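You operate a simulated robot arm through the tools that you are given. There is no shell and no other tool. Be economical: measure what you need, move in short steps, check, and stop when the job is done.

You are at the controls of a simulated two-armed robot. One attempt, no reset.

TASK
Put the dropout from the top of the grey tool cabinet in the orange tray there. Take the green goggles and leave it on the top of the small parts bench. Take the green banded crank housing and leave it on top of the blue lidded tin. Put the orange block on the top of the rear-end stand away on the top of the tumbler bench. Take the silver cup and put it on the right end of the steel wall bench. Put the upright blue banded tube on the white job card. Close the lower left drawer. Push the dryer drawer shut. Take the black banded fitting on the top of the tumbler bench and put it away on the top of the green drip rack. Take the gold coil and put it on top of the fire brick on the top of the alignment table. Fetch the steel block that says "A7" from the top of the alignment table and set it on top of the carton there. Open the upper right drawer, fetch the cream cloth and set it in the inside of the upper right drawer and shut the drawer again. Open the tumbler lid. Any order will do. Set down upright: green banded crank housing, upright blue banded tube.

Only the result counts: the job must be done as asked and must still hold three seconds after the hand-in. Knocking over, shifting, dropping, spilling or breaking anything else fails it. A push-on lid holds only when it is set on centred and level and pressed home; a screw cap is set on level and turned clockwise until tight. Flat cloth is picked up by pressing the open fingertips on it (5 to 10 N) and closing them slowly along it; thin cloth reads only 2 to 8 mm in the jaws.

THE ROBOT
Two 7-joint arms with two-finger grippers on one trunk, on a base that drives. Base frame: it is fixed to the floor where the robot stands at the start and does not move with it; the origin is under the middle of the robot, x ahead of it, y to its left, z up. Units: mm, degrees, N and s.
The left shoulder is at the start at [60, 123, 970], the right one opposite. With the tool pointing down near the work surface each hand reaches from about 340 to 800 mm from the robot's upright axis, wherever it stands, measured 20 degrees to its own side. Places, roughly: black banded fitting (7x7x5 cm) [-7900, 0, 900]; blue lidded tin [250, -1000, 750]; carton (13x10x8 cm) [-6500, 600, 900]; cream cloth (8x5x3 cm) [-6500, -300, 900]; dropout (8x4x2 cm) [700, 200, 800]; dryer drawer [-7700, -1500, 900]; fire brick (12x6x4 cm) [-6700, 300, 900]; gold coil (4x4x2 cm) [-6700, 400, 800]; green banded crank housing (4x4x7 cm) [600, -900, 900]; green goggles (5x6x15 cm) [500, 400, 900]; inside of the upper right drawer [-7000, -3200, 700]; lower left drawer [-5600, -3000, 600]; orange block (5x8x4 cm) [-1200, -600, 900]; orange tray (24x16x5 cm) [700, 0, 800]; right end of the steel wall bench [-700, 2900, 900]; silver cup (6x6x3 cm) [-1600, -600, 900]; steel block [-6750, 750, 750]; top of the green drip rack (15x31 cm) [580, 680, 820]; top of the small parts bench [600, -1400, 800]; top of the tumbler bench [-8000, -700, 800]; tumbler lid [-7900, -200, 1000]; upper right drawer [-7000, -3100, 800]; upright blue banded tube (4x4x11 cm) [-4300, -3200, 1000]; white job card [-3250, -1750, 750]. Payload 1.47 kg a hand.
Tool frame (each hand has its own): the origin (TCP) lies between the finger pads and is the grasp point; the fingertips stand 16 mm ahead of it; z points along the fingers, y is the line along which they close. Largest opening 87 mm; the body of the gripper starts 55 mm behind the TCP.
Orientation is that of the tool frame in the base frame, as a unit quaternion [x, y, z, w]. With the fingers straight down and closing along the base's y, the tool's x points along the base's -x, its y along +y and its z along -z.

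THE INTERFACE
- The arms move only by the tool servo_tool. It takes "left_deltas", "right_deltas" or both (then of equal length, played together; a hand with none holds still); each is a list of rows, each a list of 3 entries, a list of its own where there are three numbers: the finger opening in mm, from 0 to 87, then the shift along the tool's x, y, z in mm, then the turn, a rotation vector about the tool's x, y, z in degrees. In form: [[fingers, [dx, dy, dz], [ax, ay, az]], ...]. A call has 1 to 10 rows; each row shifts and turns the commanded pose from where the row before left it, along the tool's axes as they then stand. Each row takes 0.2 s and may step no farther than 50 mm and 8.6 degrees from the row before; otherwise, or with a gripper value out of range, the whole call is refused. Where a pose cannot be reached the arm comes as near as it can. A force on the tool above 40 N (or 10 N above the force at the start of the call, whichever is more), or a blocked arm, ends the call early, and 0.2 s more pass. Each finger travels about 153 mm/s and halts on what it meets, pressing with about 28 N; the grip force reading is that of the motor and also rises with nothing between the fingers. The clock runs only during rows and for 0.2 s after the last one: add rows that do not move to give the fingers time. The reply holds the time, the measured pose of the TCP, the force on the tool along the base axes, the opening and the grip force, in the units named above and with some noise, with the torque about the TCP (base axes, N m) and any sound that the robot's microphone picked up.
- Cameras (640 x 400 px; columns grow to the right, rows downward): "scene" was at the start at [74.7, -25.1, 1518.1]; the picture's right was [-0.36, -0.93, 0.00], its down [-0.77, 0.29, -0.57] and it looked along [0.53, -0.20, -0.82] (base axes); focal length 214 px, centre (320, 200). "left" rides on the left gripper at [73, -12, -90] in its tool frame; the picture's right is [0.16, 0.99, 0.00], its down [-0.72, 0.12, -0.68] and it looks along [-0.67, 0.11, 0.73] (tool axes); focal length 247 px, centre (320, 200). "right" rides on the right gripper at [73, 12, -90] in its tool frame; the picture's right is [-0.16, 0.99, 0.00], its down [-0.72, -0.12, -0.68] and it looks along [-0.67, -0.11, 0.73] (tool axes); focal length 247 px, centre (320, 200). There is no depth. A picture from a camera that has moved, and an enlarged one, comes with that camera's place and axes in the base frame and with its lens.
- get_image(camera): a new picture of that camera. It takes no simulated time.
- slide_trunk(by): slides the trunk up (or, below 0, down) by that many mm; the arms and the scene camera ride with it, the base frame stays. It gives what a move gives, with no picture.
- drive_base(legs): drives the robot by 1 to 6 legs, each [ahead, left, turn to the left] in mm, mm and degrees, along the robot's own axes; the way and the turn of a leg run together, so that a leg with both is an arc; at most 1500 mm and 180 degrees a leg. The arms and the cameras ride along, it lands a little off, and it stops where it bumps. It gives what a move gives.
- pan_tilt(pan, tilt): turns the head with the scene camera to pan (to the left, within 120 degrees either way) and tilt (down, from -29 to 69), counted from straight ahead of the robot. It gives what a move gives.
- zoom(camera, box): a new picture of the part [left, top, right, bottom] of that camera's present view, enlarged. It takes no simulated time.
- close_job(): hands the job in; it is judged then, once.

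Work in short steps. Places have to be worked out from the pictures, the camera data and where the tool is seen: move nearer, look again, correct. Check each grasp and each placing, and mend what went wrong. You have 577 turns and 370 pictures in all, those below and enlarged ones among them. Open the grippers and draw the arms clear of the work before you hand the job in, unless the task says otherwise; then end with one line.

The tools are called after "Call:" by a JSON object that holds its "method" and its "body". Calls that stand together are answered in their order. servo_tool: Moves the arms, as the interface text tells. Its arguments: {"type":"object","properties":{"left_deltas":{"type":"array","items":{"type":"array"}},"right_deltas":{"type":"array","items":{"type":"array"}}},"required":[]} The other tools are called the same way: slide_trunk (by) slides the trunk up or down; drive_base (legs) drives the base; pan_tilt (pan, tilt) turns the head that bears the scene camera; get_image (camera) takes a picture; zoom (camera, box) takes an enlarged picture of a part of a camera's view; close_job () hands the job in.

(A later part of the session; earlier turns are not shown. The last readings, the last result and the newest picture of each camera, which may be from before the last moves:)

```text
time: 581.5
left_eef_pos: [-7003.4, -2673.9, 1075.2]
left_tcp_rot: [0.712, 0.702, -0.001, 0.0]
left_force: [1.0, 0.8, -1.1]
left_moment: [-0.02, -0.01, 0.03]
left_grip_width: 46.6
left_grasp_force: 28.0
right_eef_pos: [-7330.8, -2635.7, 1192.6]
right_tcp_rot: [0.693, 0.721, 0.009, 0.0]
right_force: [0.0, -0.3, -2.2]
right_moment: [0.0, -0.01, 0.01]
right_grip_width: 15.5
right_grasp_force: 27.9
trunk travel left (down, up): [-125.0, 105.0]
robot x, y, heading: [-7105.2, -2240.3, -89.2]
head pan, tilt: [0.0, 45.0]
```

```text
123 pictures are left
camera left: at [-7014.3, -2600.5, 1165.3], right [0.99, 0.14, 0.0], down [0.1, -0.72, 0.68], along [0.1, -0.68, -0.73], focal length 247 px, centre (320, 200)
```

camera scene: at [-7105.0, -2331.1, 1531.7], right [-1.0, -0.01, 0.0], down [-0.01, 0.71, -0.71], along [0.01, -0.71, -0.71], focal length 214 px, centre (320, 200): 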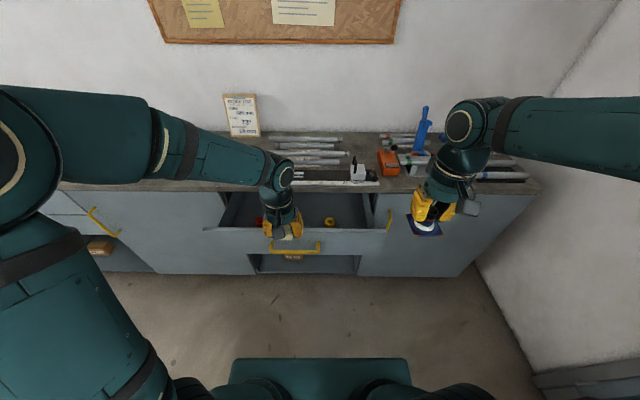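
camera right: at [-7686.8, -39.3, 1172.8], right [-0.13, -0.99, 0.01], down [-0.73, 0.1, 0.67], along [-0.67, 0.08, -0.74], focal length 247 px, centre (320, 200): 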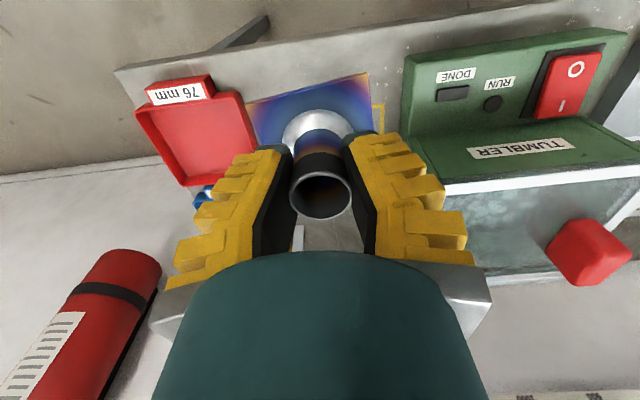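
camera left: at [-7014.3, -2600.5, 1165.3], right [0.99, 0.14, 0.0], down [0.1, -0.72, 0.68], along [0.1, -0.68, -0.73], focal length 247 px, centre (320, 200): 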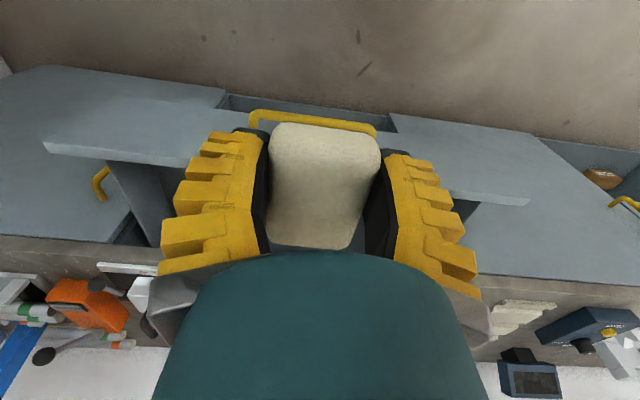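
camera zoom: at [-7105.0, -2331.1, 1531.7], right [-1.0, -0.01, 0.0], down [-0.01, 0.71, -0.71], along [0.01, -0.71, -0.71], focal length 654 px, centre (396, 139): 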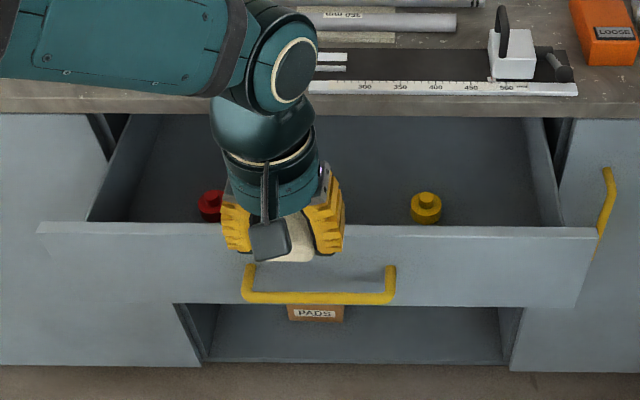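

The parts in the drawer sit at x ≈ −6825, −6979 and −7143 (y −2936). I aim the cloth between the last two, at (−7061, −2945), staying high first.

Call:
{"method": "servo_tool", "body": {"left_deltas": [[10, [-45, -9, 0], [0, 0, 0]], [10, [-45, -9, 0], [0, 0, 0]], [10, [-45, -9, 0], [0, 0, 0]], [10, [-45, -9, 0], [0, 0, 0]], [10, [-45, -9, 5], [0, 0, 0]], [10, [-45, -9, 20], [0, 0, 0]], [10, [0, 0, 30], [0, 0, 0]], [10, [0, 0, 0], [0, 0, 0]]]}}

Call:
{"method": "get_image", "body": {"camera": "left"}}

Call:
{"method": "zoom", "body": {"camera": "scene", "box": [190, 160, 400, 280]}}

```text
time: 583.3
left_eef_pos: [-7060.2, -2942.9, 1017.6]
left_tcp_rot: [0.712, 0.702, -0.001, 0.0]
left_force: [-0.2, -1.1, -1.0]
left_moment: [0.02, -0.03, 0.01]
left_grip_width: 46.4
left_grasp_force: 27.7
right_eef_pos: [-7330.2, -2636.4, 1192.2]
right_tcp_rot: [0.692, 0.721, 0.008, -0.001]
right_force: [0.7, 0.2, -1.1]
right_moment: [0.0, 0.05, 0.01]
right_grip_width: 15.6
right_grasp_force: 28.1
trunk travel left (down, up): [-125.0, 105.0]
robot x, y, heading: [-7102.5, -2238.4, -89.5]
head pan, tilt: [0.0, 45.0]
```

```text
122 pictures are left
camera left: at [-7072.5, -2870.1, 1108.2], right [0.99, 0.14, 0.0], down [0.1, -0.72, 0.68], along [0.1, -0.67, -0.73], focal length 247 px, centre (320, 200)
```

left: 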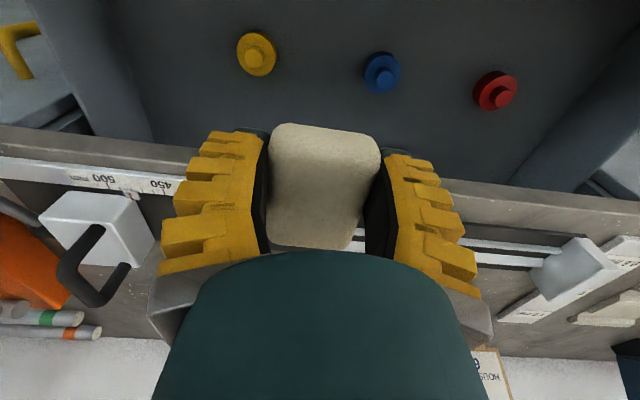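

```text
3.05 times, centred on (295, 220) of scene
camera zoom: at [-7105.2, -2331.6, 1531.6], right [-1.0, -0.01, 0.0], down [-0.01, 0.71, -0.71], along [0.01, -0.71, -0.71], focal length 654 px, centre (396, 139)
```

zoom: 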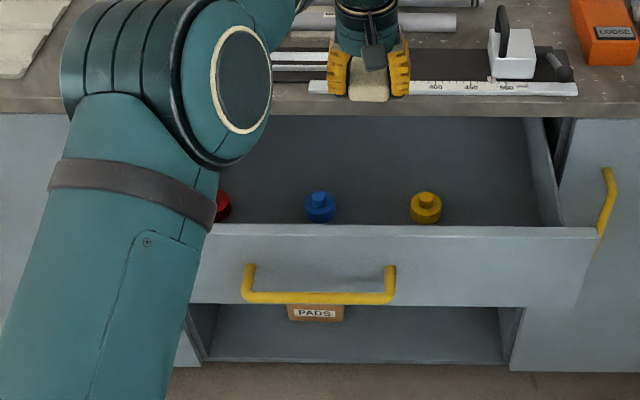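

Midway between the blue and yellow parts. I lower to z≈860 and look.

Call:
{"method": "servo_tool", "body": {"left_deltas": [[10, [0, 2, 45], [0, 0, 0]], [10, [0, 0, 45], [0, 0, 0]], [10, [0, 0, 40], [0, 0, 0]], [10, [0, 0, 25], [0, 0, 0]], [10, [0, 0, 0], [0, 0, 0]]]}}

Call:
{"method": "get_image", "body": {"camera": "left"}}

Call:
{"method": "zoom", "body": {"camera": "scene", "box": [220, 150, 400, 260]}}

```text
time: 584.5
left_eef_pos: [-7059.0, -2944.0, 864.9]
left_tcp_rot: [0.713, 0.701, -0.003, 0.001]
left_force: [0.3, -0.9, -0.5]
left_moment: [0.02, 0.01, 0.02]
left_grip_width: 46.7
left_grasp_force: 27.7
right_eef_pos: [-7331.3, -2635.3, 1193.2]
right_tcp_rot: [0.693, 0.721, 0.009, -0.002]
right_force: [-0.2, -0.6, -1.5]
right_moment: [-0.02, 0.03, 0.01]
right_grip_width: 15.1
right_grasp_force: 27.7
trunk travel left (down, up): [-125.0, 105.0]
robot x, y, heading: [-7102.7, -2239.6, -89.4]
head pan, tilt: [0.0, 45.0]
```

```text
120 pictures are left
camera left: at [-7069.7, -2870.6, 956.1], right [0.99, 0.14, 0.0], down [0.1, -0.72, 0.68], along [0.1, -0.68, -0.73], focal length 247 px, centre (320, 200)
```

left: 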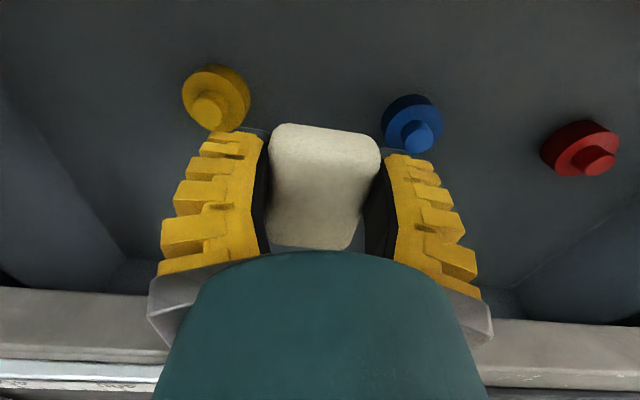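

```text
3.56 times, centred on (310, 205) of scene
camera zoom: at [-7105.0, -2331.0, 1531.7], right [-1.0, -0.01, 0.0], down [-0.01, 0.71, -0.71], along [0.01, -0.71, -0.71], focal length 763 px, centre (356, 182)
```

zoom: 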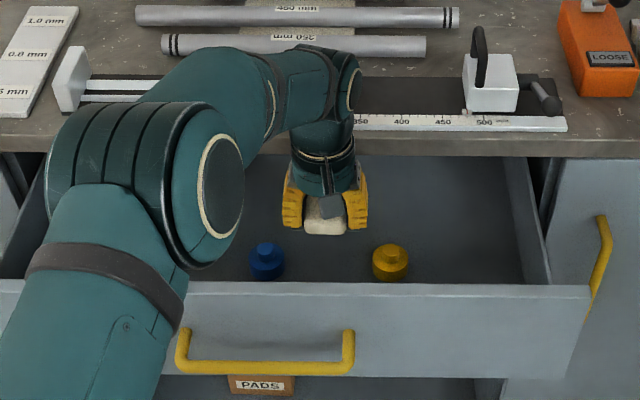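

Call:
{"method": "servo_tool", "body": {"left_deltas": [[10, [0, 4, 20], [0, 0, 0]], [10, [0, 0, 20], [0, 0, 0]], [10, [0, 0, 12], [0, 0, 0]], [10, [0, 0, 6], [0, 0, 0]], [10, [0, 0, 0], [0, 0, 0]]]}}

Call:
{"method": "get_image", "body": {"camera": "left"}}

```text
time: 585.7
left_eef_pos: [-7055.7, -2944.8, 808.4]
left_tcp_rot: [0.712, 0.702, -0.002, 0.001]
left_force: [-0.2, 0.4, -0.8]
left_moment: [-0.01, 0.0, -0.01]
left_grip_width: 46.6
left_grasp_force: 27.8
right_eef_pos: [-7330.7, -2636.3, 1192.7]
right_tcp_rot: [0.692, 0.722, 0.008, -0.001]
right_force: [0.1, -1.0, -0.5]
right_moment: [-0.05, -0.01, -0.03]
right_grip_width: 15.4
right_grasp_force: 27.6
trunk travel left (down, up): [-125.0, 105.0]
robot x, y, heading: [-7105.1, -2242.0, -89.5]
head pan, tilt: [0.0, 45.0]
```

```text
118 pictures are left
camera left: at [-7066.7, -2871.4, 898.6], right [0.99, 0.14, 0.0], down [0.1, -0.72, 0.68], along [0.1, -0.68, -0.73], focal length 247 px, centre (320, 200)
```

left: 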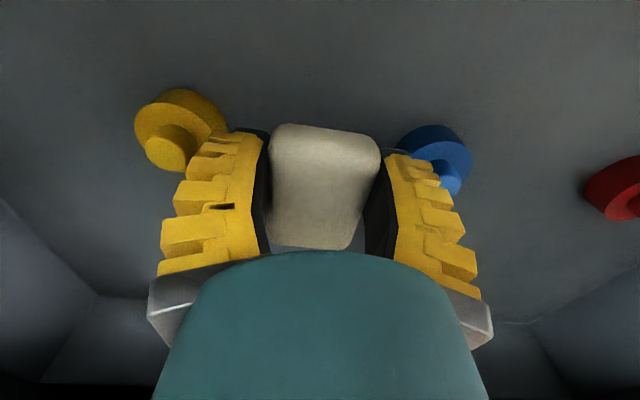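

Call:
{"method": "servo_tool", "body": {"left_deltas": [[10, [0, -1, 5], [0, 0, 0]], [10, [0, 0, 5], [0, 0, 0]], [10, [0, 0, 4], [0, 0, 0]], [10, [0, 0, 4], [0, 0, 0]], [10, [0, 0, 0], [0, 0, 0]]]}}

Call:
{"method": "get_image", "body": {"camera": "left"}}

```text
time: 586.9
left_eef_pos: [-7058.2, -2943.8, 789.7]
left_tcp_rot: [0.713, 0.701, -0.002, 0.0]
left_force: [-0.2, -0.1, -0.5]
left_moment: [-0.02, 0.01, -0.03]
left_grip_width: 46.7
left_grasp_force: 28.7
right_eef_pos: [-7331.4, -2635.4, 1193.4]
right_tcp_rot: [0.693, 0.721, 0.008, -0.001]
right_force: [0.6, 0.1, -2.1]
right_moment: [-0.01, 0.01, -0.02]
right_grip_width: 15.4
right_grasp_force: 28.2
trunk travel left (down, up): [-125.0, 105.0]
robot x, y, heading: [-7103.7, -2238.3, -89.1]
head pan, tilt: [0.0, 45.0]
```

```text
117 pictures are left
camera left: at [-7068.8, -2871.0, 879.9], right [0.99, 0.14, 0.0], down [0.1, -0.72, 0.68], along [0.1, -0.68, -0.73], focal length 247 px, centre (320, 200)
```

left: 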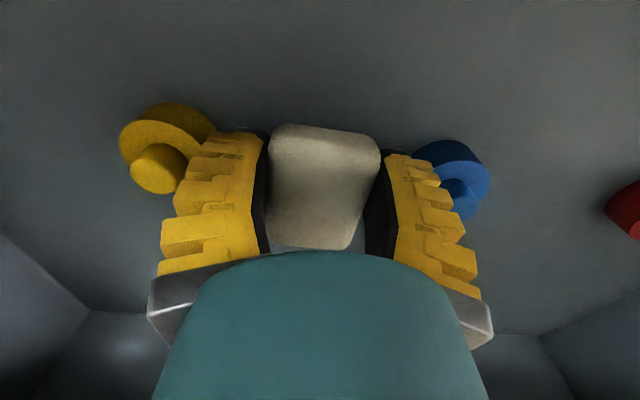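

Call:
{"method": "servo_tool", "body": {"left_deltas": [[10, [0, -1, 4], [0, 0, 0]], [10, [0, 0, 4], [0, 0, 0]], [10, [0, 0, 4], [0, 0, 0]], [10, [0, 0, 4], [0, 0, 0]], [10, [0, 0, 0], [0, 0, 0]]]}}

```text
time: 588.1
left_eef_pos: [-7057.7, -2943.1, 774.3]
left_tcp_rot: [0.713, 0.701, -0.002, -0.001]
left_force: [0.3, 0.5, -0.9]
left_moment: [-0.01, 0.01, 0.02]
left_grip_width: 46.9
left_grasp_force: 28.7
right_eef_pos: [-7332.3, -2636.6, 1192.3]
right_tcp_rot: [0.693, 0.721, 0.008, -0.001]
right_force: [0.2, 0.7, -1.8]
right_moment: [0.03, -0.01, 0.02]
right_grip_width: 15.6
right_grasp_force: 27.9
trunk travel left (down, up): [-125.0, 105.0]
robot x, y, heading: [-7103.5, -2238.3, -89.4]
head pan, tilt: [0.0, 45.0]
```

Call:
{"method": "servo_tool", "body": {"left_deltas": [[10, [0, 0, 4], [0, 0, 0]], [10, [0, 0, 4], [0, 0, 0]], [10, [0, 0, 4], [0, 0, 0]], [10, [0, 0, 0], [0, 0, 0]]]}}

Call:
{"method": "get_image", "body": {"camera": "left"}}

```text
time: 589.1
left_eef_pos: [-7060.3, -2944.5, 764.2]
left_tcp_rot: [0.713, 0.701, -0.002, 0.001]
left_force: [0.6, -1.2, 9.6]
left_moment: [-0.01, 0.01, 0.0]
left_grip_width: 47.1
left_grasp_force: 27.5
right_eef_pos: [-7330.9, -2636.3, 1192.3]
right_tcp_rot: [0.693, 0.721, 0.008, 0.001]
right_force: [0.1, -0.5, -1.9]
right_moment: [-0.01, 0.0, 0.0]
right_grip_width: 15.4
right_grasp_force: 28.0
trunk travel left (down, up): [-125.0, 105.0]
robot x, y, heading: [-7100.8, -2243.1, -89.1]
head pan, tilt: [0.0, 45.0]
```

```text
116 pictures are left
camera left: at [-7069.6, -2870.6, 853.8], right [0.99, 0.14, 0.0], down [0.11, -0.72, 0.68], along [0.1, -0.68, -0.73], focal length 247 px, centre (320, 200)
```

left: 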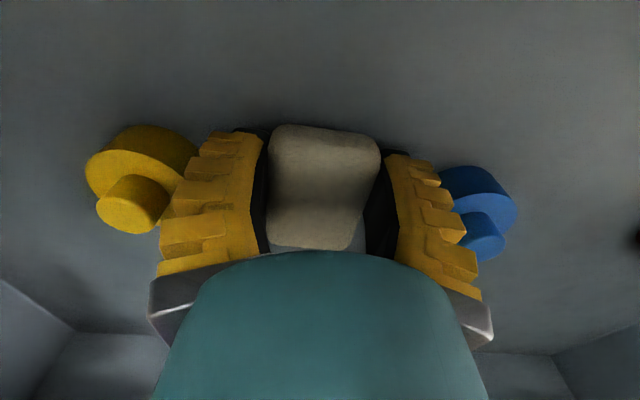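

Contact with the drawer floor. I open just enough to free the cloth and rise.

Call:
{"method": "servo_tool", "body": {"left_deltas": [[46, [0, 0, -1], [0, 0, 0]], [49, [0, 0, 0], [0, 0, 0]], [51, [0, 0, 0], [0, 0, 0]], [51, [0, 0, -10], [0, 0, 0]], [51, [0, 0, -30], [0, 0, 0]], [51, [0, 0, -40], [0, 0, 0]], [51, [0, 0, -45], [0, 0, 0]], [51, [0, 0, -45], [0, 0, 0]], [51, [0, 0, -45], [0, 0, 0]]]}}

Call:
{"method": "get_image", "body": {"camera": "left"}}

```text
time: 591.1
left_eef_pos: [-7060.4, -2942.9, 980.5]
left_tcp_rot: [0.713, 0.701, -0.001, 0.001]
left_force: [-0.6, -0.7, -0.9]
left_moment: [0.0, -0.01, -0.01]
left_grip_width: 56.1
left_grasp_force: 3.8
right_eef_pos: [-7331.6, -2635.0, 1192.3]
right_tcp_rot: [0.693, 0.721, 0.007, -0.002]
right_force: [-0.9, -0.2, -1.2]
right_moment: [-0.04, 0.01, -0.01]
right_grip_width: 15.6
right_grasp_force: 28.2
trunk travel left (down, up): [-125.0, 105.0]
robot x, y, heading: [-7103.5, -2242.5, -89.1]
head pan, tilt: [0.0, 45.0]
```

```text
115 pictures are left
camera left: at [-7070.9, -2868.9, 1070.3], right [0.99, 0.14, 0.0], down [0.1, -0.72, 0.68], along [0.1, -0.68, -0.73], focal length 247 px, centre (320, 200)
```

left: 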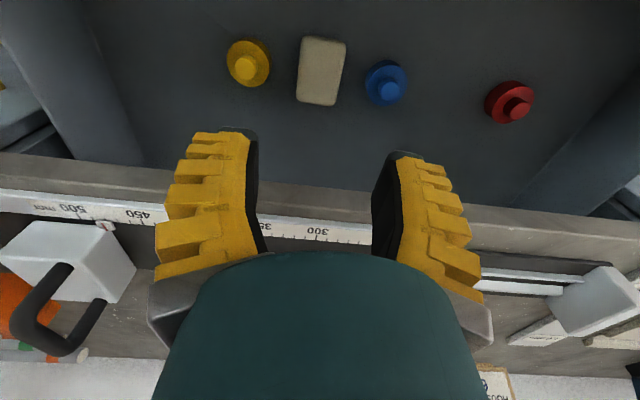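

The cloth lies in the drawer and the parts are in place. I draw the left hand back out, close it and prepare to push the drawer shut.

Call:
{"method": "servo_tool", "body": {"left_deltas": [[30, [10, 0, -30], [0, 0, 0]], [10, [45, 11, 0], [0, 0, 0]], [0, [45, 11, 0], [0, 0, 0]], [0, [45, 11, 0], [0, 0, 0]], [0, [45, 11, 0], [0, 0, 0]], [0, [45, 11, 0], [0, 0, 0]], [0, [5, 10, 45], [0, 0, 0]], [0, [0, 0, 45], [0, 0, 0]], [0, [0, 0, 45], [0, 0, 0]], [0, [0, 0, 30], [0, 0, 0]]]}}

Call:
{"method": "servo_tool", "body": {"left_deltas": [[0, [0, 0, 0], [0, -8, 0]], [0, [0, 0, 0], [0, -8, 0]], [0, [0, 0, 0], [0, -8, 0]], [0, [0, 0, 0], [0, -8, 0]], [0, [0, 0, 0], [0, -8, 0]], [0, [0, 0, 0], [0, -8, 0]], [0, [0, 0, 0], [0, -8, 0]], [0, [0, 0, 0], [0, -8, 0]]]}}

Call:
{"method": "get_image", "body": {"camera": "left"}}

Call:
{"method": "get_image", "body": {"camera": "scene"}}

```text
time: 593.3
left_eef_pos: [-6989.7, -2705.9, 841.0]
left_tcp_rot: [0.713, 0.701, -0.002, 0.001]
left_force: [-0.3, -0.4, -0.4]
left_moment: [0.01, 0.0, 0.0]
left_grip_width: 0.0
left_grasp_force: 28.0
right_eef_pos: [-7330.6, -2634.6, 1192.1]
right_tcp_rot: [0.693, 0.721, 0.008, -0.001]
right_force: [-0.5, -0.1, -0.7]
right_moment: [-0.01, 0.0, 0.03]
right_grip_width: 15.2
right_grasp_force: 27.7
trunk travel left (down, up): [-125.0, 105.0]
robot x, y, heading: [-7099.5, -2238.7, -89.3]
head pan, tilt: [0.0, 45.0]
```

```text
time: 595.1
left_eef_pos: [-6988.5, -2704.1, 842.3]
left_tcp_rot: [0.604, 0.595, -0.379, 0.372]
left_force: [0.5, -0.4, 0.2]
left_moment: [0.0, 0.01, -0.01]
left_grip_width: 0.0
left_grasp_force: 27.8
right_eef_pos: [-7330.8, -2635.6, 1192.2]
right_tcp_rot: [0.693, 0.721, 0.008, -0.001]
right_force: [1.7, -0.7, -1.9]
right_moment: [0.0, 0.02, -0.01]
right_grip_width: 15.4
right_grasp_force: 28.0
trunk travel left (down, up): [-125.0, 105.0]
robot x, y, heading: [-7098.9, -2238.2, -89.0]
head pan, tilt: [0.0, 45.0]
```

```text
114 pictures are left
camera left: at [-6999.7, -2591.9, 816.4], right [0.99, 0.05, -0.14], down [0.12, 0.3, 0.95], along [0.09, -0.95, 0.29], focal length 247 px, centre (320, 200)
```

left: 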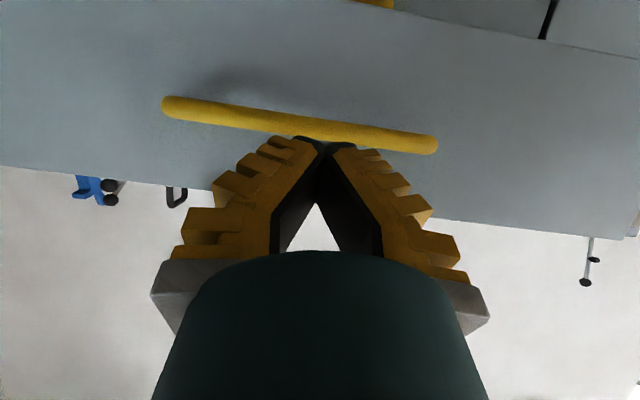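

```text
113 pictures are left
camera scene: at [-7105.0, -2331.5, 1531.6], right [-1.0, -0.01, 0.0], down [-0.01, 0.71, -0.71], along [0.01, -0.71, -0.71], focal length 214 px, centre (320, 200)
```

scene: 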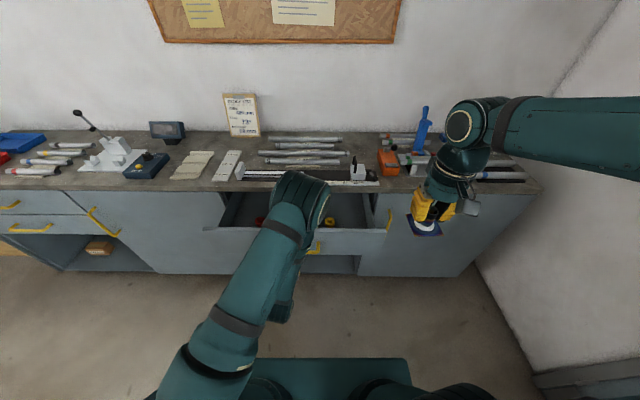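

Handle at z≈815, panel top ≈ 890. I raise the tips to z≈857 (above the bar) and push the panel.

Call:
{"method": "servo_tool", "body": {"left_deltas": [[0, [-16.2, 0, -7.9], [0, 0, 0]], [0, [-15.3, 0, 31.5], [0, 0, 0]], [0, [-15.3, 0, 31.5], [0, 0, 0]], [0, [-10.9, 0, 22.5], [0, 0, 0]], [0, [-8.8, 0, 18], [0, 0, 0]], [0, [-8.8, 0, 18], [0, 0, 0]], [0, [-8.8, 0, 18], [0, 0, 0]], [0, [-8.8, 0, 18], [0, 0, 0]], [0, [0, 0, 0], [0, 0, 0]]]}}

Call:
{"method": "get_image", "body": {"camera": "left"}}

Call:
{"method": "get_image", "body": {"camera": "scene"}}

```text
time: 597.1
left_eef_pos: [-6993.0, -2882.0, 860.4]
left_tcp_rot: [0.604, 0.594, -0.379, 0.372]
left_force: [0.1, -0.3, 0.0]
left_moment: [0.02, 0.01, -0.01]
left_grip_width: 0.0
left_grasp_force: 28.0
right_eef_pos: [-7330.8, -2635.4, 1192.9]
right_tcp_rot: [0.693, 0.721, 0.008, -0.001]
right_force: [0.1, -0.4, -2.0]
right_moment: [0.01, -0.02, 0.02]
right_grip_width: 15.3
right_grasp_force: 28.2
trunk travel left (down, up): [-125.0, 105.0]
robot x, y, heading: [-7107.6, -2241.1, -89.3]
head pan, tilt: [0.0, 45.0]
```

```text
112 pictures are left
camera left: at [-7002.8, -2768.9, 833.9], right [0.99, 0.05, -0.14], down [0.12, 0.3, 0.95], along [0.09, -0.95, 0.29], focal length 247 px, centre (320, 200)
```

left: 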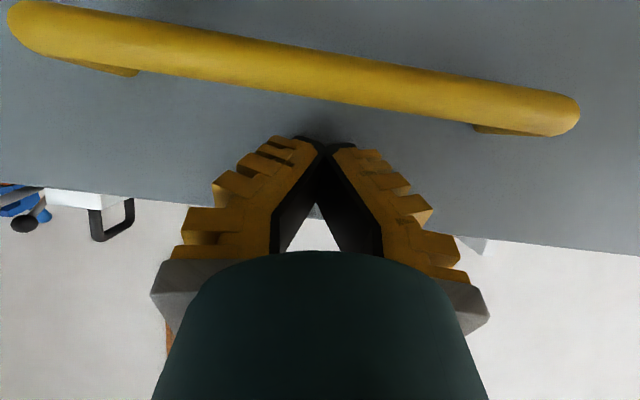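

```text
111 pictures are left
camera scene: at [-7105.0, -2330.9, 1531.7], right [-1.0, -0.01, 0.0], down [-0.01, 0.71, -0.71], along [0.01, -0.71, -0.71], focal length 214 px, centre (320, 200)
```

scene: 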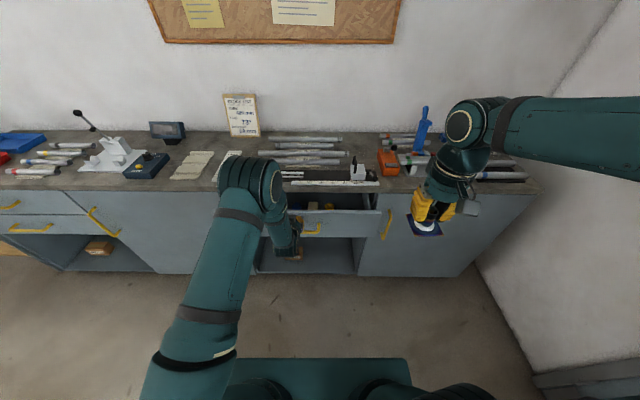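

The drawer is sliding in with little force. I keep pushing.

Call:
{"method": "servo_tool", "body": {"left_deltas": [[0, [-8.8, 0, 18], [0, 0, 0]], [0, [-8.8, 0, 18], [0, 0, 0]], [0, [-8.8, 0, 18], [0, 0, 0]], [0, [-8.8, 0, 18], [0, 0, 0]], [0, [-6.6, 0, 13.5], [0, 0, 0]], [0, [-4.4, 0, 9], [0, 0, 0]], [0, [0, 0, 0], [0, 0, 0]]]}}

Call:
{"method": "get_image", "body": {"camera": "left"}}

```text
time: 598.7
left_eef_pos: [-6994.9, -2984.0, 861.3]
left_tcp_rot: [0.604, 0.594, -0.379, 0.372]
left_force: [0.6, 0.3, 1.3]
left_moment: [0.0, 0.0, 0.04]
left_grip_width: 0.1
left_grasp_force: 27.8
right_eef_pos: [-7330.7, -2635.8, 1192.0]
right_tcp_rot: [0.693, 0.721, 0.008, -0.001]
right_force: [-1.2, 0.0, -2.0]
right_moment: [-0.01, 0.04, 0.01]
right_grip_width: 15.5
right_grasp_force: 28.0
trunk travel left (down, up): [-125.0, 105.0]
robot x, y, heading: [-7101.4, -2241.2, -89.1]
head pan, tilt: [0.0, 45.0]
```

```text
110 pictures are left
camera left: at [-7005.1, -2871.9, 835.3], right [0.99, 0.05, -0.14], down [0.12, 0.29, 0.95], along [0.09, -0.95, 0.29], focal length 247 px, centre (320, 200)
```

left: 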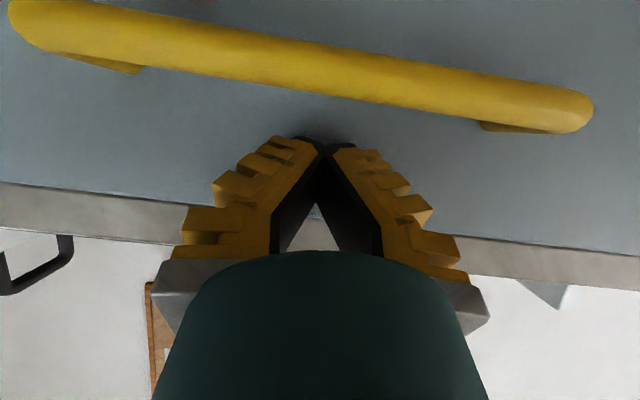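

Nearly flush with the bench edge. I push the last stretch until it stops.

Call:
{"method": "servo_tool", "body": {"left_deltas": [[0, [-3.5, 0, 7.2], [0, 0, 0]], [0, [-3.5, 0, 7.2], [0, 0, 0]], [0, [-3.5, 0, 7.2], [0, 0, 0]], [0, [-3.5, 0, 7.2], [0, 0, 0]], [0, [0, 0, 0], [0, 0, 0]]]}}

```text
time: 599.5
left_eef_pos: [-6996.1, -3002.9, 860.2]
left_tcp_rot: [0.606, 0.595, -0.377, 0.369]
left_force: [1.2, 26.8, 16.2]
left_moment: [-0.43, -0.06, 0.14]
left_grip_width: 6.1
left_grasp_force: 27.1
right_eef_pos: [-7329.7, -2630.8, 1194.5]
right_tcp_rot: [0.693, 0.721, 0.006, 0.001]
right_force: [0.7, -0.1, -2.0]
right_moment: [-0.01, -0.04, 0.02]
right_grip_width: 15.5
right_grasp_force: 28.2
trunk travel left (down, up): [-125.0, 105.0]
robot x, y, heading: [-7101.2, -2234.9, -89.1]
head pan, tilt: [0.0, 45.0]
stopped in row 4 (left hand): the force on the tool passed its limit at 48 N (the readings are from after the stop); the commanded pose is now the measured one
```

Stopped hard at y −3003 as for the other closed drawer. I back away and inspect.

Call:
{"method": "servo_tool", "body": {"left_deltas": [[0, [8.8, 0, -18], [0, 0, 0]], [0, [15, 0, -31], [0, 0, 0]], [0, [20, 0, -41], [0, 0, 0]], [0, [20, 0, -41], [0, 0, 0]], [0, [20, 0, -41], [0, 0, 0]], [0, [0, 0, 0], [0, 8, 0]], [0, [0, 0, 0], [0, 8, 0]], [0, [0, 0, 0], [0, 8, 0]], [0, [0, 0, 0], [0, 8, 0]], [0, [0, 0, 0], [0, 8, 0]]]}}

Call:
{"method": "servo_tool", "body": {"left_deltas": [[20, [0, 0, 0], [0, 8, 0]], [20, [0, 0, 0], [0, 8, 0]], [20, [0, 0, 0], [0, 8, 0]], [20, [0, 30, -35], [0, 0, 0]], [20, [0, 30, -35], [0, 0, 0]], [20, [0, 30, -35], [0, 0, 0]], [20, [0, 30, -35], [0, 0, 0]], [20, [0, 0, -45], [0, 0, 0]], [20, [0, 0, -45], [0, 0, 0]]]}}

Call:
{"method": "zoom", "body": {"camera": "scene", "box": [170, 160, 420, 290]}}

```text
time: 601.7
left_eef_pos: [-6991.4, -2813.9, 858.8]
left_tcp_rot: [0.698, 0.686, -0.145, 0.142]
left_force: [-0.1, 0.2, 0.0]
left_moment: [0.02, 0.01, -0.02]
left_grip_width: 0.0
left_grasp_force: 28.0
right_eef_pos: [-7329.2, -2635.7, 1192.9]
right_tcp_rot: [0.693, 0.721, 0.009, 0.0]
right_force: [-1.1, -0.3, -1.6]
right_moment: [-0.01, -0.02, 0.0]
right_grip_width: 15.2
right_grasp_force: 27.9
trunk travel left (down, up): [-125.0, 105.0]
robot x, y, heading: [-7103.9, -2235.2, -89.2]
head pan, tilt: [0.0, 45.0]
```

```text
time: 603.7
left_eef_pos: [-6872.9, -2816.5, 1088.5]
left_tcp_rot: [0.714, 0.7, 0.002, -0.004]
left_force: [-0.7, 0.2, 0.4]
left_moment: [-0.04, 0.01, -0.01]
left_grip_width: 26.5
left_grasp_force: 4.6
right_eef_pos: [-7330.0, -2634.7, 1192.5]
right_tcp_rot: [0.693, 0.721, 0.008, 0.0]
right_force: [0.4, 0.3, -1.9]
right_moment: [0.02, 0.0, 0.0]
right_grip_width: 15.5
right_grasp_force: 27.9
trunk travel left (down, up): [-125.0, 105.0]
robot x, y, heading: [-7099.7, -2239.6, -89.1]
head pan, tilt: [0.0, 45.0]
```

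```text
2.56 times, centred on (295, 225) of scene
camera zoom: at [-7104.5, -2330.0, 1531.7], right [-1.0, -0.01, 0.0], down [-0.01, 0.71, -0.71], along [0.01, -0.71, -0.71], focal length 549 px, centre (384, 136)
```

zoom: 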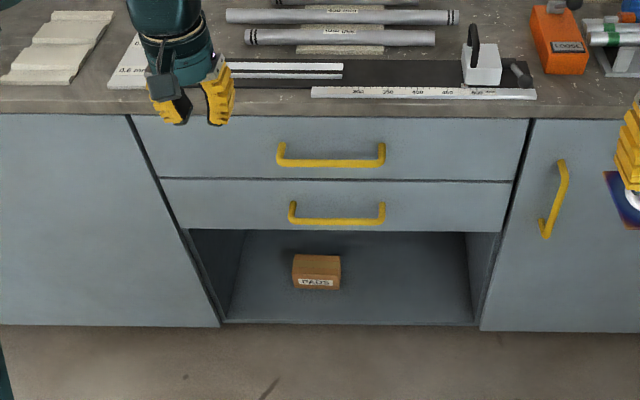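

The drawer is shut flush with the cloth inside. Now the last item: the fitting to the green drip rack, back east. I tuck the left arm, turn north and travel east along the corridor.

Call:
{"method": "servo_tool", "body": {"left_deltas": [[20, [40, 0, -15], [0, 0, 0]], [20, [40, 0, -15], [0, 0, 0]], [20, [40, 0, -15], [0, 0, 0]], [20, [30, 0, -15], [0, 0, 0]]]}}

Call:
{"method": "drive_base", "body": {"legs": [[0, 0, 90], [0, 0, 89], [-180, 0, 0], [0, -1400, 0]]}}

Call:
{"method": "pan_tilt", "body": {"pan": -60, "tilt": 30}}

Call:
{"method": "get_image", "body": {"camera": "scene"}}

```text
time: 604.7
left_eef_pos: [-6869.9, -2665.6, 1148.9]
left_tcp_rot: [0.713, 0.701, 0.002, -0.003]
left_force: [-0.7, 0.3, 1.0]
left_moment: [0.0, 0.0, 0.04]
left_grip_width: 26.0
left_grasp_force: 4.7
right_eef_pos: [-7330.4, -2635.6, 1193.2]
right_tcp_rot: [0.693, 0.721, 0.008, 0.0]
right_force: [0.4, 0.4, -2.2]
right_moment: [-0.01, -0.02, 0.03]
right_grip_width: 15.4
right_grasp_force: 27.6
trunk travel left (down, up): [-125.0, 105.0]
robot x, y, heading: [-7103.9, -2238.5, -89.0]
head pan, tilt: [0.0, 45.0]
```

```text
time: 625.9
left_eef_pos: [-5927.7, -1994.1, 1149.1]
left_tcp_rot: [-0.69, 0.724, -0.004, -0.003]
left_force: [-0.5, -0.1, -0.2]
left_moment: [0.0, 0.03, 0.03]
left_grip_width: 26.5
left_grasp_force: 4.5
right_eef_pos: [-5468.6, -2039.2, 1192.6]
right_tcp_rot: [0.711, -0.703, 0.001, 0.008]
right_force: [-0.8, 0.2, -1.7]
right_moment: [0.01, -0.02, 0.01]
right_grip_width: 15.4
right_grasp_force: 28.3
trunk travel left (down, up): [-125.0, 105.0]
robot x, y, heading: [-5704.7, -2429.9, 89.0]
head pan, tilt: [0.0, 45.0]
```

```text
time: 627.1
left_eef_pos: [-5927.5, -1993.2, 1149.3]
left_tcp_rot: [-0.69, 0.724, -0.004, -0.003]
left_force: [-0.8, -0.1, -0.7]
left_moment: [0.0, 0.0, 0.02]
left_grip_width: 26.4
left_grasp_force: 4.9
right_eef_pos: [-5468.5, -2040.4, 1192.4]
right_tcp_rot: [0.71, -0.704, 0.001, 0.009]
right_force: [-0.7, -0.1, -2.0]
right_moment: [-0.01, 0.0, 0.02]
right_grip_width: 15.5
right_grasp_force: 27.7
trunk travel left (down, up): [-125.0, 105.0]
robot x, y, heading: [-5706.5, -2429.2, 88.8]
head pan, tilt: [-60.0, 30.0]
```

```text
108 pictures are left
camera scene: at [-5630.6, -2373.5, 1554.3], right [0.49, -0.87, 0.0], down [-0.44, -0.24, -0.87], along [0.76, 0.42, -0.5], focal length 214 px, centre (320, 200)
```

scene: 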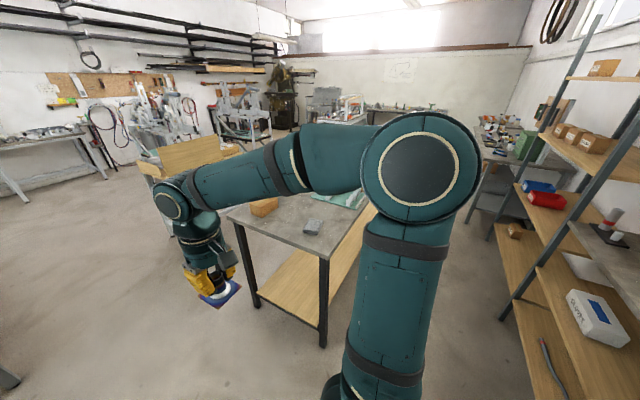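

Call:
{"method": "drive_base", "body": {"legs": [[0, -1100, 1.2], [0, -1100, 0], [0, -1050, 0]]}}

Call:
{"method": "pan_tilt", "body": {"pan": -20, "tilt": 35}}

Call:
{"method": "get_image", "body": {"camera": "scene"}}

```text
time: 655.7
left_eef_pos: [-2713.9, -1912.3, 1148.3]
left_tcp_rot: [0.716, -0.698, 0.004, 0.002]
left_force: [-0.7, 0.6, -0.4]
left_moment: [-0.01, -0.02, -0.01]
left_grip_width: 26.5
left_grasp_force: 4.6
right_eef_pos: [-2253.0, -1925.3, 1192.8]
right_tcp_rot: [0.736, -0.677, 0.001, 0.008]
right_force: [0.0, -0.7, -2.1]
right_moment: [-0.02, 0.01, 0.05]
right_grip_width: 15.3
right_grasp_force: 28.2
trunk travel left (down, up): [-125.0, 105.0]
robot x, y, heading: [-2467.1, -2333.5, 93.3]
head pan, tilt: [-60.0, 30.0]
```

```text
time: 656.8
left_eef_pos: [-2713.6, -1912.4, 1148.8]
left_tcp_rot: [0.716, -0.698, 0.003, 0.003]
left_force: [-0.6, 0.3, 0.5]
left_moment: [0.01, -0.05, -0.02]
left_grip_width: 26.5
left_grasp_force: 4.7
right_eef_pos: [-2253.3, -1925.5, 1192.1]
right_tcp_rot: [0.736, -0.677, 0.001, 0.008]
right_force: [0.2, 0.4, -2.0]
right_moment: [-0.02, 0.03, -0.02]
right_grip_width: 15.4
right_grasp_force: 28.3
trunk travel left (down, up): [-125.0, 105.0]
robot x, y, heading: [-2461.6, -2326.6, 93.5]
head pan, tilt: [-20.0, 35.0]
```

```text
107 pictures are left
camera scene: at [-2440.5, -2235.0, 1546.5], right [0.96, -0.29, 0.0], down [-0.17, -0.55, -0.82], along [0.24, 0.78, -0.57], focal length 214 px, centre (320, 200)
```

scene: 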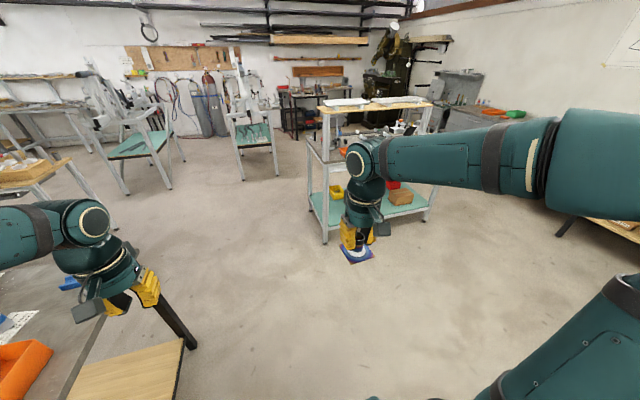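

I check on the tube at the table's end as I pass.

Call:
{"method": "pan_tilt", "body": {"pan": 45, "tilt": 40}}

Call:
{"method": "get_image", "body": {"camera": "scene"}}

```text
time: 658.1
left_eef_pos: [-2715.3, -1913.9, 1149.8]
left_tcp_rot: [0.716, -0.698, 0.004, 0.003]
left_force: [-1.0, 0.4, 0.0]
left_moment: [-0.02, 0.04, 0.01]
left_grip_width: 26.1
left_grasp_force: 4.7
right_eef_pos: [-2252.3, -1924.2, 1192.0]
right_tcp_rot: [0.736, -0.677, 0.001, 0.008]
right_force: [-1.1, 0.8, -0.6]
right_moment: [0.0, -0.01, -0.03]
right_grip_width: 15.2
right_grasp_force: 28.0
trunk travel left (down, up): [-125.0, 105.0]
robot x, y, heading: [-2463.3, -2332.8, 93.7]
head pan, tilt: [45.0, 40.0]
```

```text
106 pictures are left
camera scene: at [-2529.3, -2262.7, 1538.9], right [0.67, 0.75, 0.0], down [0.48, -0.43, -0.77], along [-0.57, 0.51, -0.64], focal length 214 px, centre (320, 200)
```

scene: 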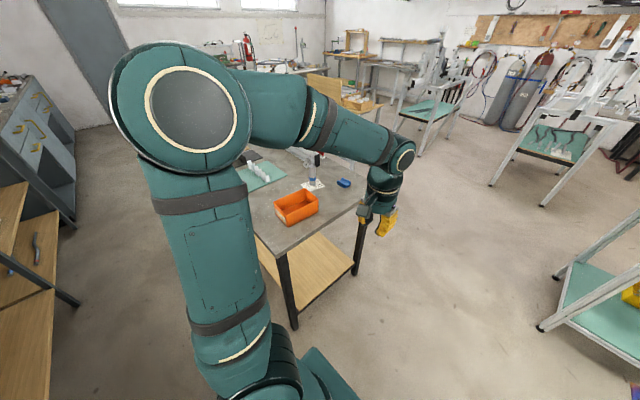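

The tube stands on its card. I turn east and drive back toward the start area.

Call:
{"method": "drive_base", "body": {"legs": [[0, 0, -93.7], [0, 690, 0], [1100, 0, 0], [1100, 0, 0]]}}

Call:
{"method": "pan_tilt", "body": {"pan": 30, "tilt": 30}}

Call:
{"method": "get_image", "body": {"camera": "scene"}}

```text
time: 678.9
left_eef_pos: [134.3, -1335.8, 1149.3]
left_tcp_rot: [-0.004, 1.0, -0.001, -0.004]
left_force: [0.8, 0.1, -0.3]
left_moment: [-0.02, 0.03, -0.01]
left_grip_width: 26.5
left_grasp_force: 5.0
right_eef_pos: [114.8, -1797.3, 1192.6]
right_tcp_rot: [-0.033, 0.999, 0.005, -0.006]
right_force: [0.6, -0.1, -1.8]
right_moment: [0.0, -0.03, 0.01]
right_grip_width: 15.1
right_grasp_force: 28.2
trunk travel left (down, up): [-125.0, 105.0]
robot x, y, heading: [-286.9, -1582.1, 2.2]
head pan, tilt: [45.0, 40.0]
```

```text
time: 679.7
left_eef_pos: [135.0, -1335.7, 1148.1]
left_tcp_rot: [-0.004, 1.0, 0.0, -0.005]
left_force: [0.1, 0.1, -0.4]
left_moment: [0.04, 0.0, 0.0]
left_grip_width: 26.5
left_grasp_force: 5.1
right_eef_pos: [114.9, -1796.7, 1193.9]
right_tcp_rot: [-0.034, 0.999, 0.005, -0.006]
right_force: [0.2, -0.6, -1.0]
right_moment: [0.04, 0.0, 0.0]
right_grip_width: 15.4
right_grasp_force: 27.8
trunk travel left (down, up): [-125.0, 105.0]
robot x, y, heading: [-284.5, -1582.4, 2.2]
head pan, tilt: [30.0, 30.0]
```

```text
105 pictures are left
camera scene: at [-203.0, -1531.3, 1554.2], right [0.54, -0.84, 0.0], down [-0.42, -0.27, -0.87], along [0.73, 0.46, -0.5], focal length 214 px, centre (320, 200)
```

scene: 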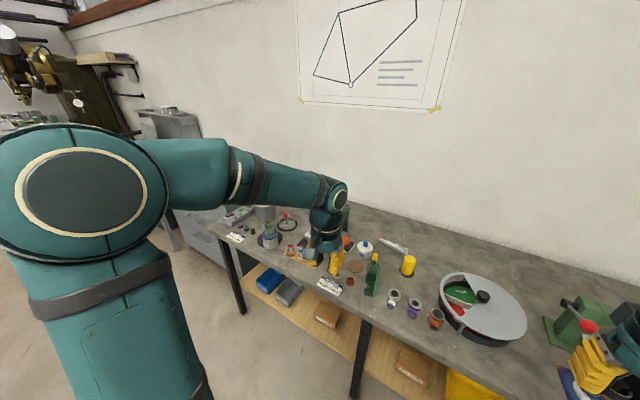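

Everything placed there still stands. I continue left to the wash station.

Call:
{"method": "drive_base", "body": {"legs": [[0, 1200, -2.2], [0, 1150, 0]]}}

Call:
{"method": "pan_tilt", "body": {"pan": 0, "tilt": 40}}

Call:
{"method": "get_image", "body": {"camera": "scene"}}

```text
time: 700.6
left_eef_pos: [107.8, 1013.2, 1148.0]
left_tcp_rot: [0.014, 1.0, -0.001, -0.004]
left_force: [0.3, 0.9, 0.6]
left_moment: [-0.01, 0.0, 0.0]
left_grip_width: 26.3
left_grasp_force: 4.7
right_eef_pos: [71.5, 554.3, 1192.7]
right_tcp_rot: [-0.016, 1.0, 0.006, -0.006]
right_force: [0.8, -0.6, -1.6]
right_moment: [0.0, 0.01, -0.04]
right_grip_width: 15.3
right_grasp_force: 27.9
trunk travel left (down, up): [-125.0, 105.0]
robot x, y, heading: [-323.4, 784.2, 0.2]
head pan, tilt: [30.0, 30.0]
```

```text
time: 701.5
left_eef_pos: [106.9, 1014.8, 1149.2]
left_tcp_rot: [0.013, 1.0, -0.001, -0.005]
left_force: [0.2, -0.7, 0.2]
left_moment: [-0.01, -0.01, -0.01]
left_grip_width: 26.5
left_grasp_force: 4.2
right_eef_pos: [71.1, 554.5, 1192.8]
right_tcp_rot: [-0.015, 1.0, 0.005, -0.007]
right_force: [0.2, 0.2, -2.3]
right_moment: [0.02, 0.02, 0.0]
right_grip_width: 15.0
right_grasp_force: 28.0
trunk travel left (down, up): [-125.0, 105.0]
robot x, y, heading: [-321.3, 786.9, 0.5]
head pan, tilt: [0.0, 40.0]
```

```text
104 pictures are left
camera scene: at [-229.7, 785.9, 1538.9], right [0.01, -1.0, 0.0], down [-0.64, 0.0, -0.77], along [0.77, 0.0, -0.64], focal length 214 px, centre (320, 200)
```

scene: 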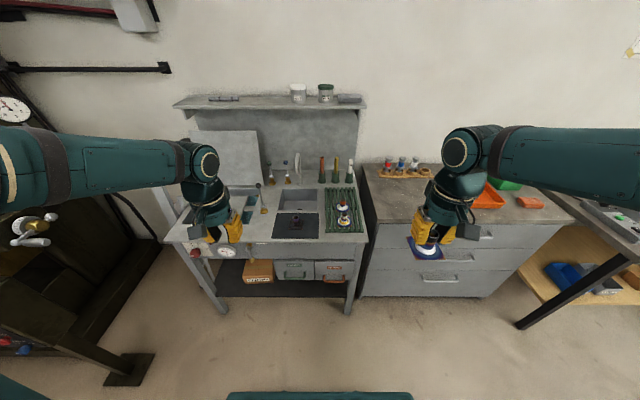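

Call:
{"method": "drive_base", "body": {"legs": [[180, 0, -0.4]]}}

Call:
{"method": "zoom", "body": {"camera": "scene", "box": [270, 160, 430, 290]}}

Call:
{"method": "get_image", "body": {"camera": "right"}}

```text
time: 703.0
left_eef_pos: [283.0, 1011.5, 1149.3]
left_tcp_rot: [0.018, 1.0, -0.002, -0.005]
left_force: [-0.4, 0.6, -0.8]
left_moment: [0.0, 0.02, 0.02]
left_grip_width: 26.1
left_grasp_force: 4.5
right_eef_pos: [242.5, 551.0, 1191.4]
right_tcp_rot: [-0.011, 1.0, 0.005, -0.007]
right_force: [0.7, -0.3, -1.3]
right_moment: [0.01, 0.01, -0.01]
right_grip_width: 15.3
right_grasp_force: 28.2
trunk travel left (down, up): [-125.0, 105.0]
robot x, y, heading: [-151.8, 785.5, -0.3]
head pan, tilt: [0.0, 40.0]
```

```text
3.08 times, centred on (350, 225) of scene
camera zoom: at [-56.3, 785.1, 1538.8], right [0.0, -1.0, 0.0], down [-0.64, 0.0, -0.77], along [0.77, 0.0, -0.64], focal length 660 px, centre (228, 123)
```

zoom: 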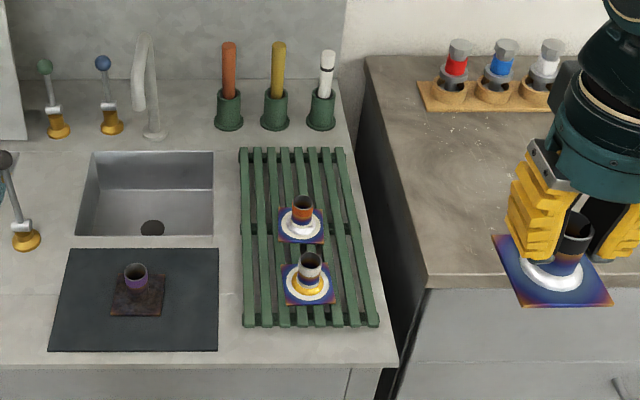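

```text
102 pictures are left
camera right: at [171.3, 559.9, 1282.8], right [0.14, 0.99, 0.01], down [0.74, -0.11, 0.67], along [0.66, -0.08, -0.74], focal length 247 px, centre (320, 200)
```

right: 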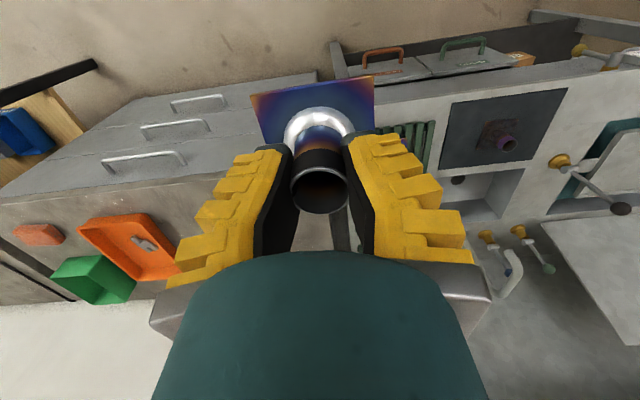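

The rack's rear third is free (two fittings occupy the middle and front). I drive 90 mm closer and bring the fitting toward it, high.

Call:
{"method": "drive_base", "body": {"legs": [[90, 0, 0.3]]}}

Call:
{"method": "servo_tool", "body": {"right_deltas": [[0, [-35, 30, 8], [0, 0, 0]], [0, [-35, 30, 8], [0, 0, 0]], [0, [-35, 30, 8], [0, 0, 0]], [0, [-35, 25, 8], [0, 0, 0]], [0, [-35, 15, 8], [0, 0, 0]], [0, [0, 0, 0], [0, 0, 0]]]}}

Call:
{"method": "get_image", "body": {"camera": "right"}}

Call:
{"method": "zoom", "body": {"camera": "scene", "box": [270, 160, 430, 290]}}

```text
time: 704.1
left_eef_pos: [369.8, 1013.8, 1149.0]
left_tcp_rot: [0.016, 1.0, 0.0, -0.005]
left_force: [0.4, 0.3, -0.4]
left_moment: [-0.03, 0.02, 0.02]
left_grip_width: 26.7
left_grasp_force: 4.8
right_eef_pos: [332.7, 553.6, 1192.9]
right_tcp_rot: [-0.014, 1.0, 0.005, -0.007]
right_force: [0.9, 0.7, -1.8]
right_moment: [-0.01, 0.03, -0.01]
right_grip_width: 15.3
right_grasp_force: 28.8
trunk travel left (down, up): [-125.0, 105.0]
robot x, y, heading: [-59.6, 781.6, -0.0]
head pan, tilt: [0.0, 40.0]
```

```text
time: 705.5
left_eef_pos: [368.9, 1013.8, 1149.4]
left_tcp_rot: [0.014, 1.0, 0.0, -0.004]
left_force: [0.1, -0.6, 1.4]
left_moment: [0.02, 0.0, 0.01]
left_grip_width: 26.3
left_grasp_force: 5.1
right_eef_pos: [501.9, 687.6, 1151.5]
right_tcp_rot: [-0.014, 1.0, 0.006, -0.006]
right_force: [-0.6, -0.7, -1.6]
right_moment: [0.02, 0.0, 0.01]
right_grip_width: 15.1
right_grasp_force: 27.8
trunk travel left (down, up): [-125.0, 105.0]
robot x, y, heading: [-64.4, 786.4, 0.1]
head pan, tilt: [0.0, 40.0]
```

```text
101 pictures are left
camera right: at [431.5, 696.9, 1242.5], right [0.13, 0.99, 0.01], down [0.74, -0.1, 0.67], along [0.67, -0.08, -0.74], focal length 247 px, centre (320, 200)
```

right: 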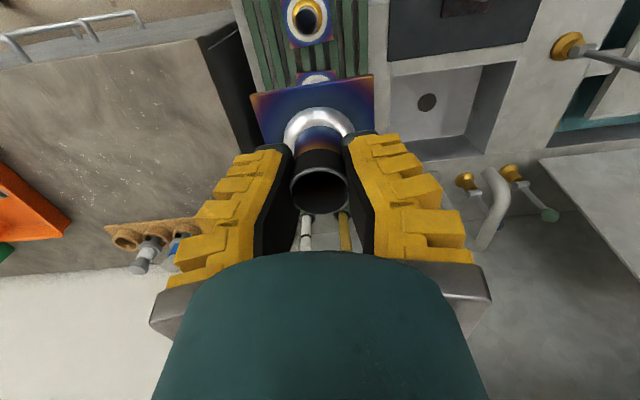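

```text
3.08 times, centred on (350, 225) of scene
camera zoom: at [30.7, 785.3, 1539.0], right [0.0, -1.0, 0.0], down [-0.64, 0.0, -0.77], along [0.77, 0.0, -0.64], focal length 660 px, centre (228, 123)
```

zoom: 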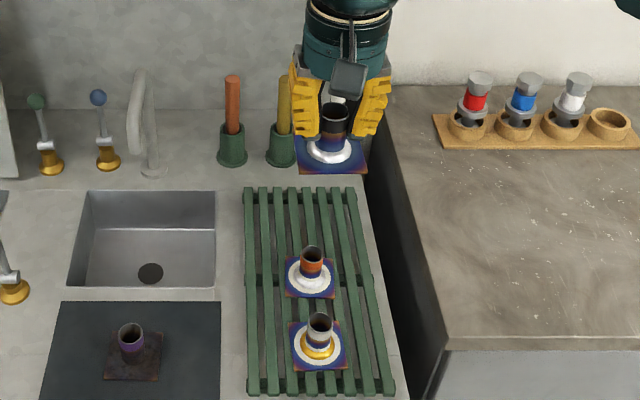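

The rack top is at z≈812, spanning x 412–742; the free rear part is centred about (667, 680). I move there and lower to z≈950.

Call:
{"method": "servo_tool", "body": {"right_deltas": [[0, [-32.6, -1.6, 30], [0, 0, 0]], [0, [-32.6, -1.6, 30], [0, 0, 0]], [0, [-32.6, -1.6, 30], [0, 0, 0]], [0, [-32.6, -1.6, 30], [0, 0, 0]], [0, [-32.6, -1.6, 30], [0, 0, 0]], [0, [0, 0, 45], [0, 0, 0]], [0, [0, 0, 0], [0, 0, 0]]]}}

Call:
{"method": "get_image", "body": {"camera": "right"}}

Call:
{"method": "zoom", "body": {"camera": "scene", "box": [270, 160, 430, 290]}}

```text
time: 707.1
left_eef_pos: [369.9, 1013.9, 1148.6]
left_tcp_rot: [0.015, 1.0, -0.001, -0.005]
left_force: [-0.9, 0.0, 0.0]
left_moment: [-0.01, 0.01, -0.05]
left_grip_width: 26.5
left_grasp_force: 4.8
right_eef_pos: [661.0, 685.6, 955.7]
right_tcp_rot: [-0.014, 1.0, 0.005, -0.006]
right_force: [-0.4, 1.1, -2.2]
right_moment: [-0.02, 0.0, 0.01]
right_grip_width: 15.5
right_grasp_force: 28.1
trunk travel left (down, up): [-125.0, 105.0]
robot x, y, heading: [-62.2, 781.1, 0.3]
head pan, tilt: [0.0, 40.0]
```

```text
99 pictures are left
camera right: at [590.7, 694.8, 1045.8], right [0.13, 0.99, 0.01], down [0.74, -0.1, 0.67], along [0.67, -0.08, -0.74], focal length 247 px, centre (320, 200)
```

right: 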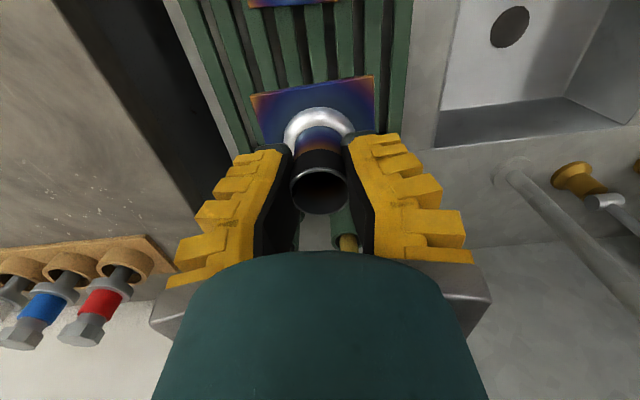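

```text
3.08 times, centred on (350, 225) of scene
camera zoom: at [31.9, 785.9, 1538.9], right [0.0, -1.0, 0.0], down [-0.64, 0.0, -0.77], along [0.77, 0.0, -0.64], focal length 660 px, centre (228, 123)
```

zoom: 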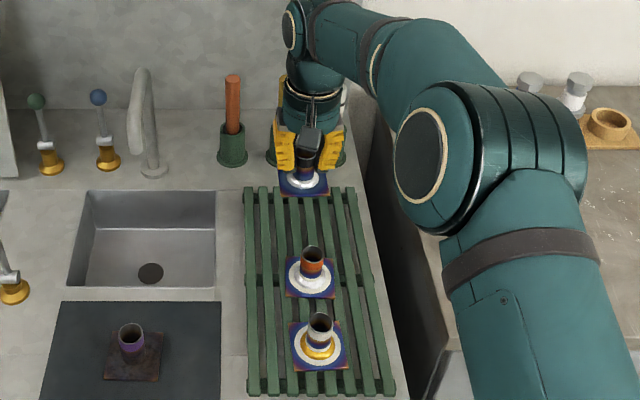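

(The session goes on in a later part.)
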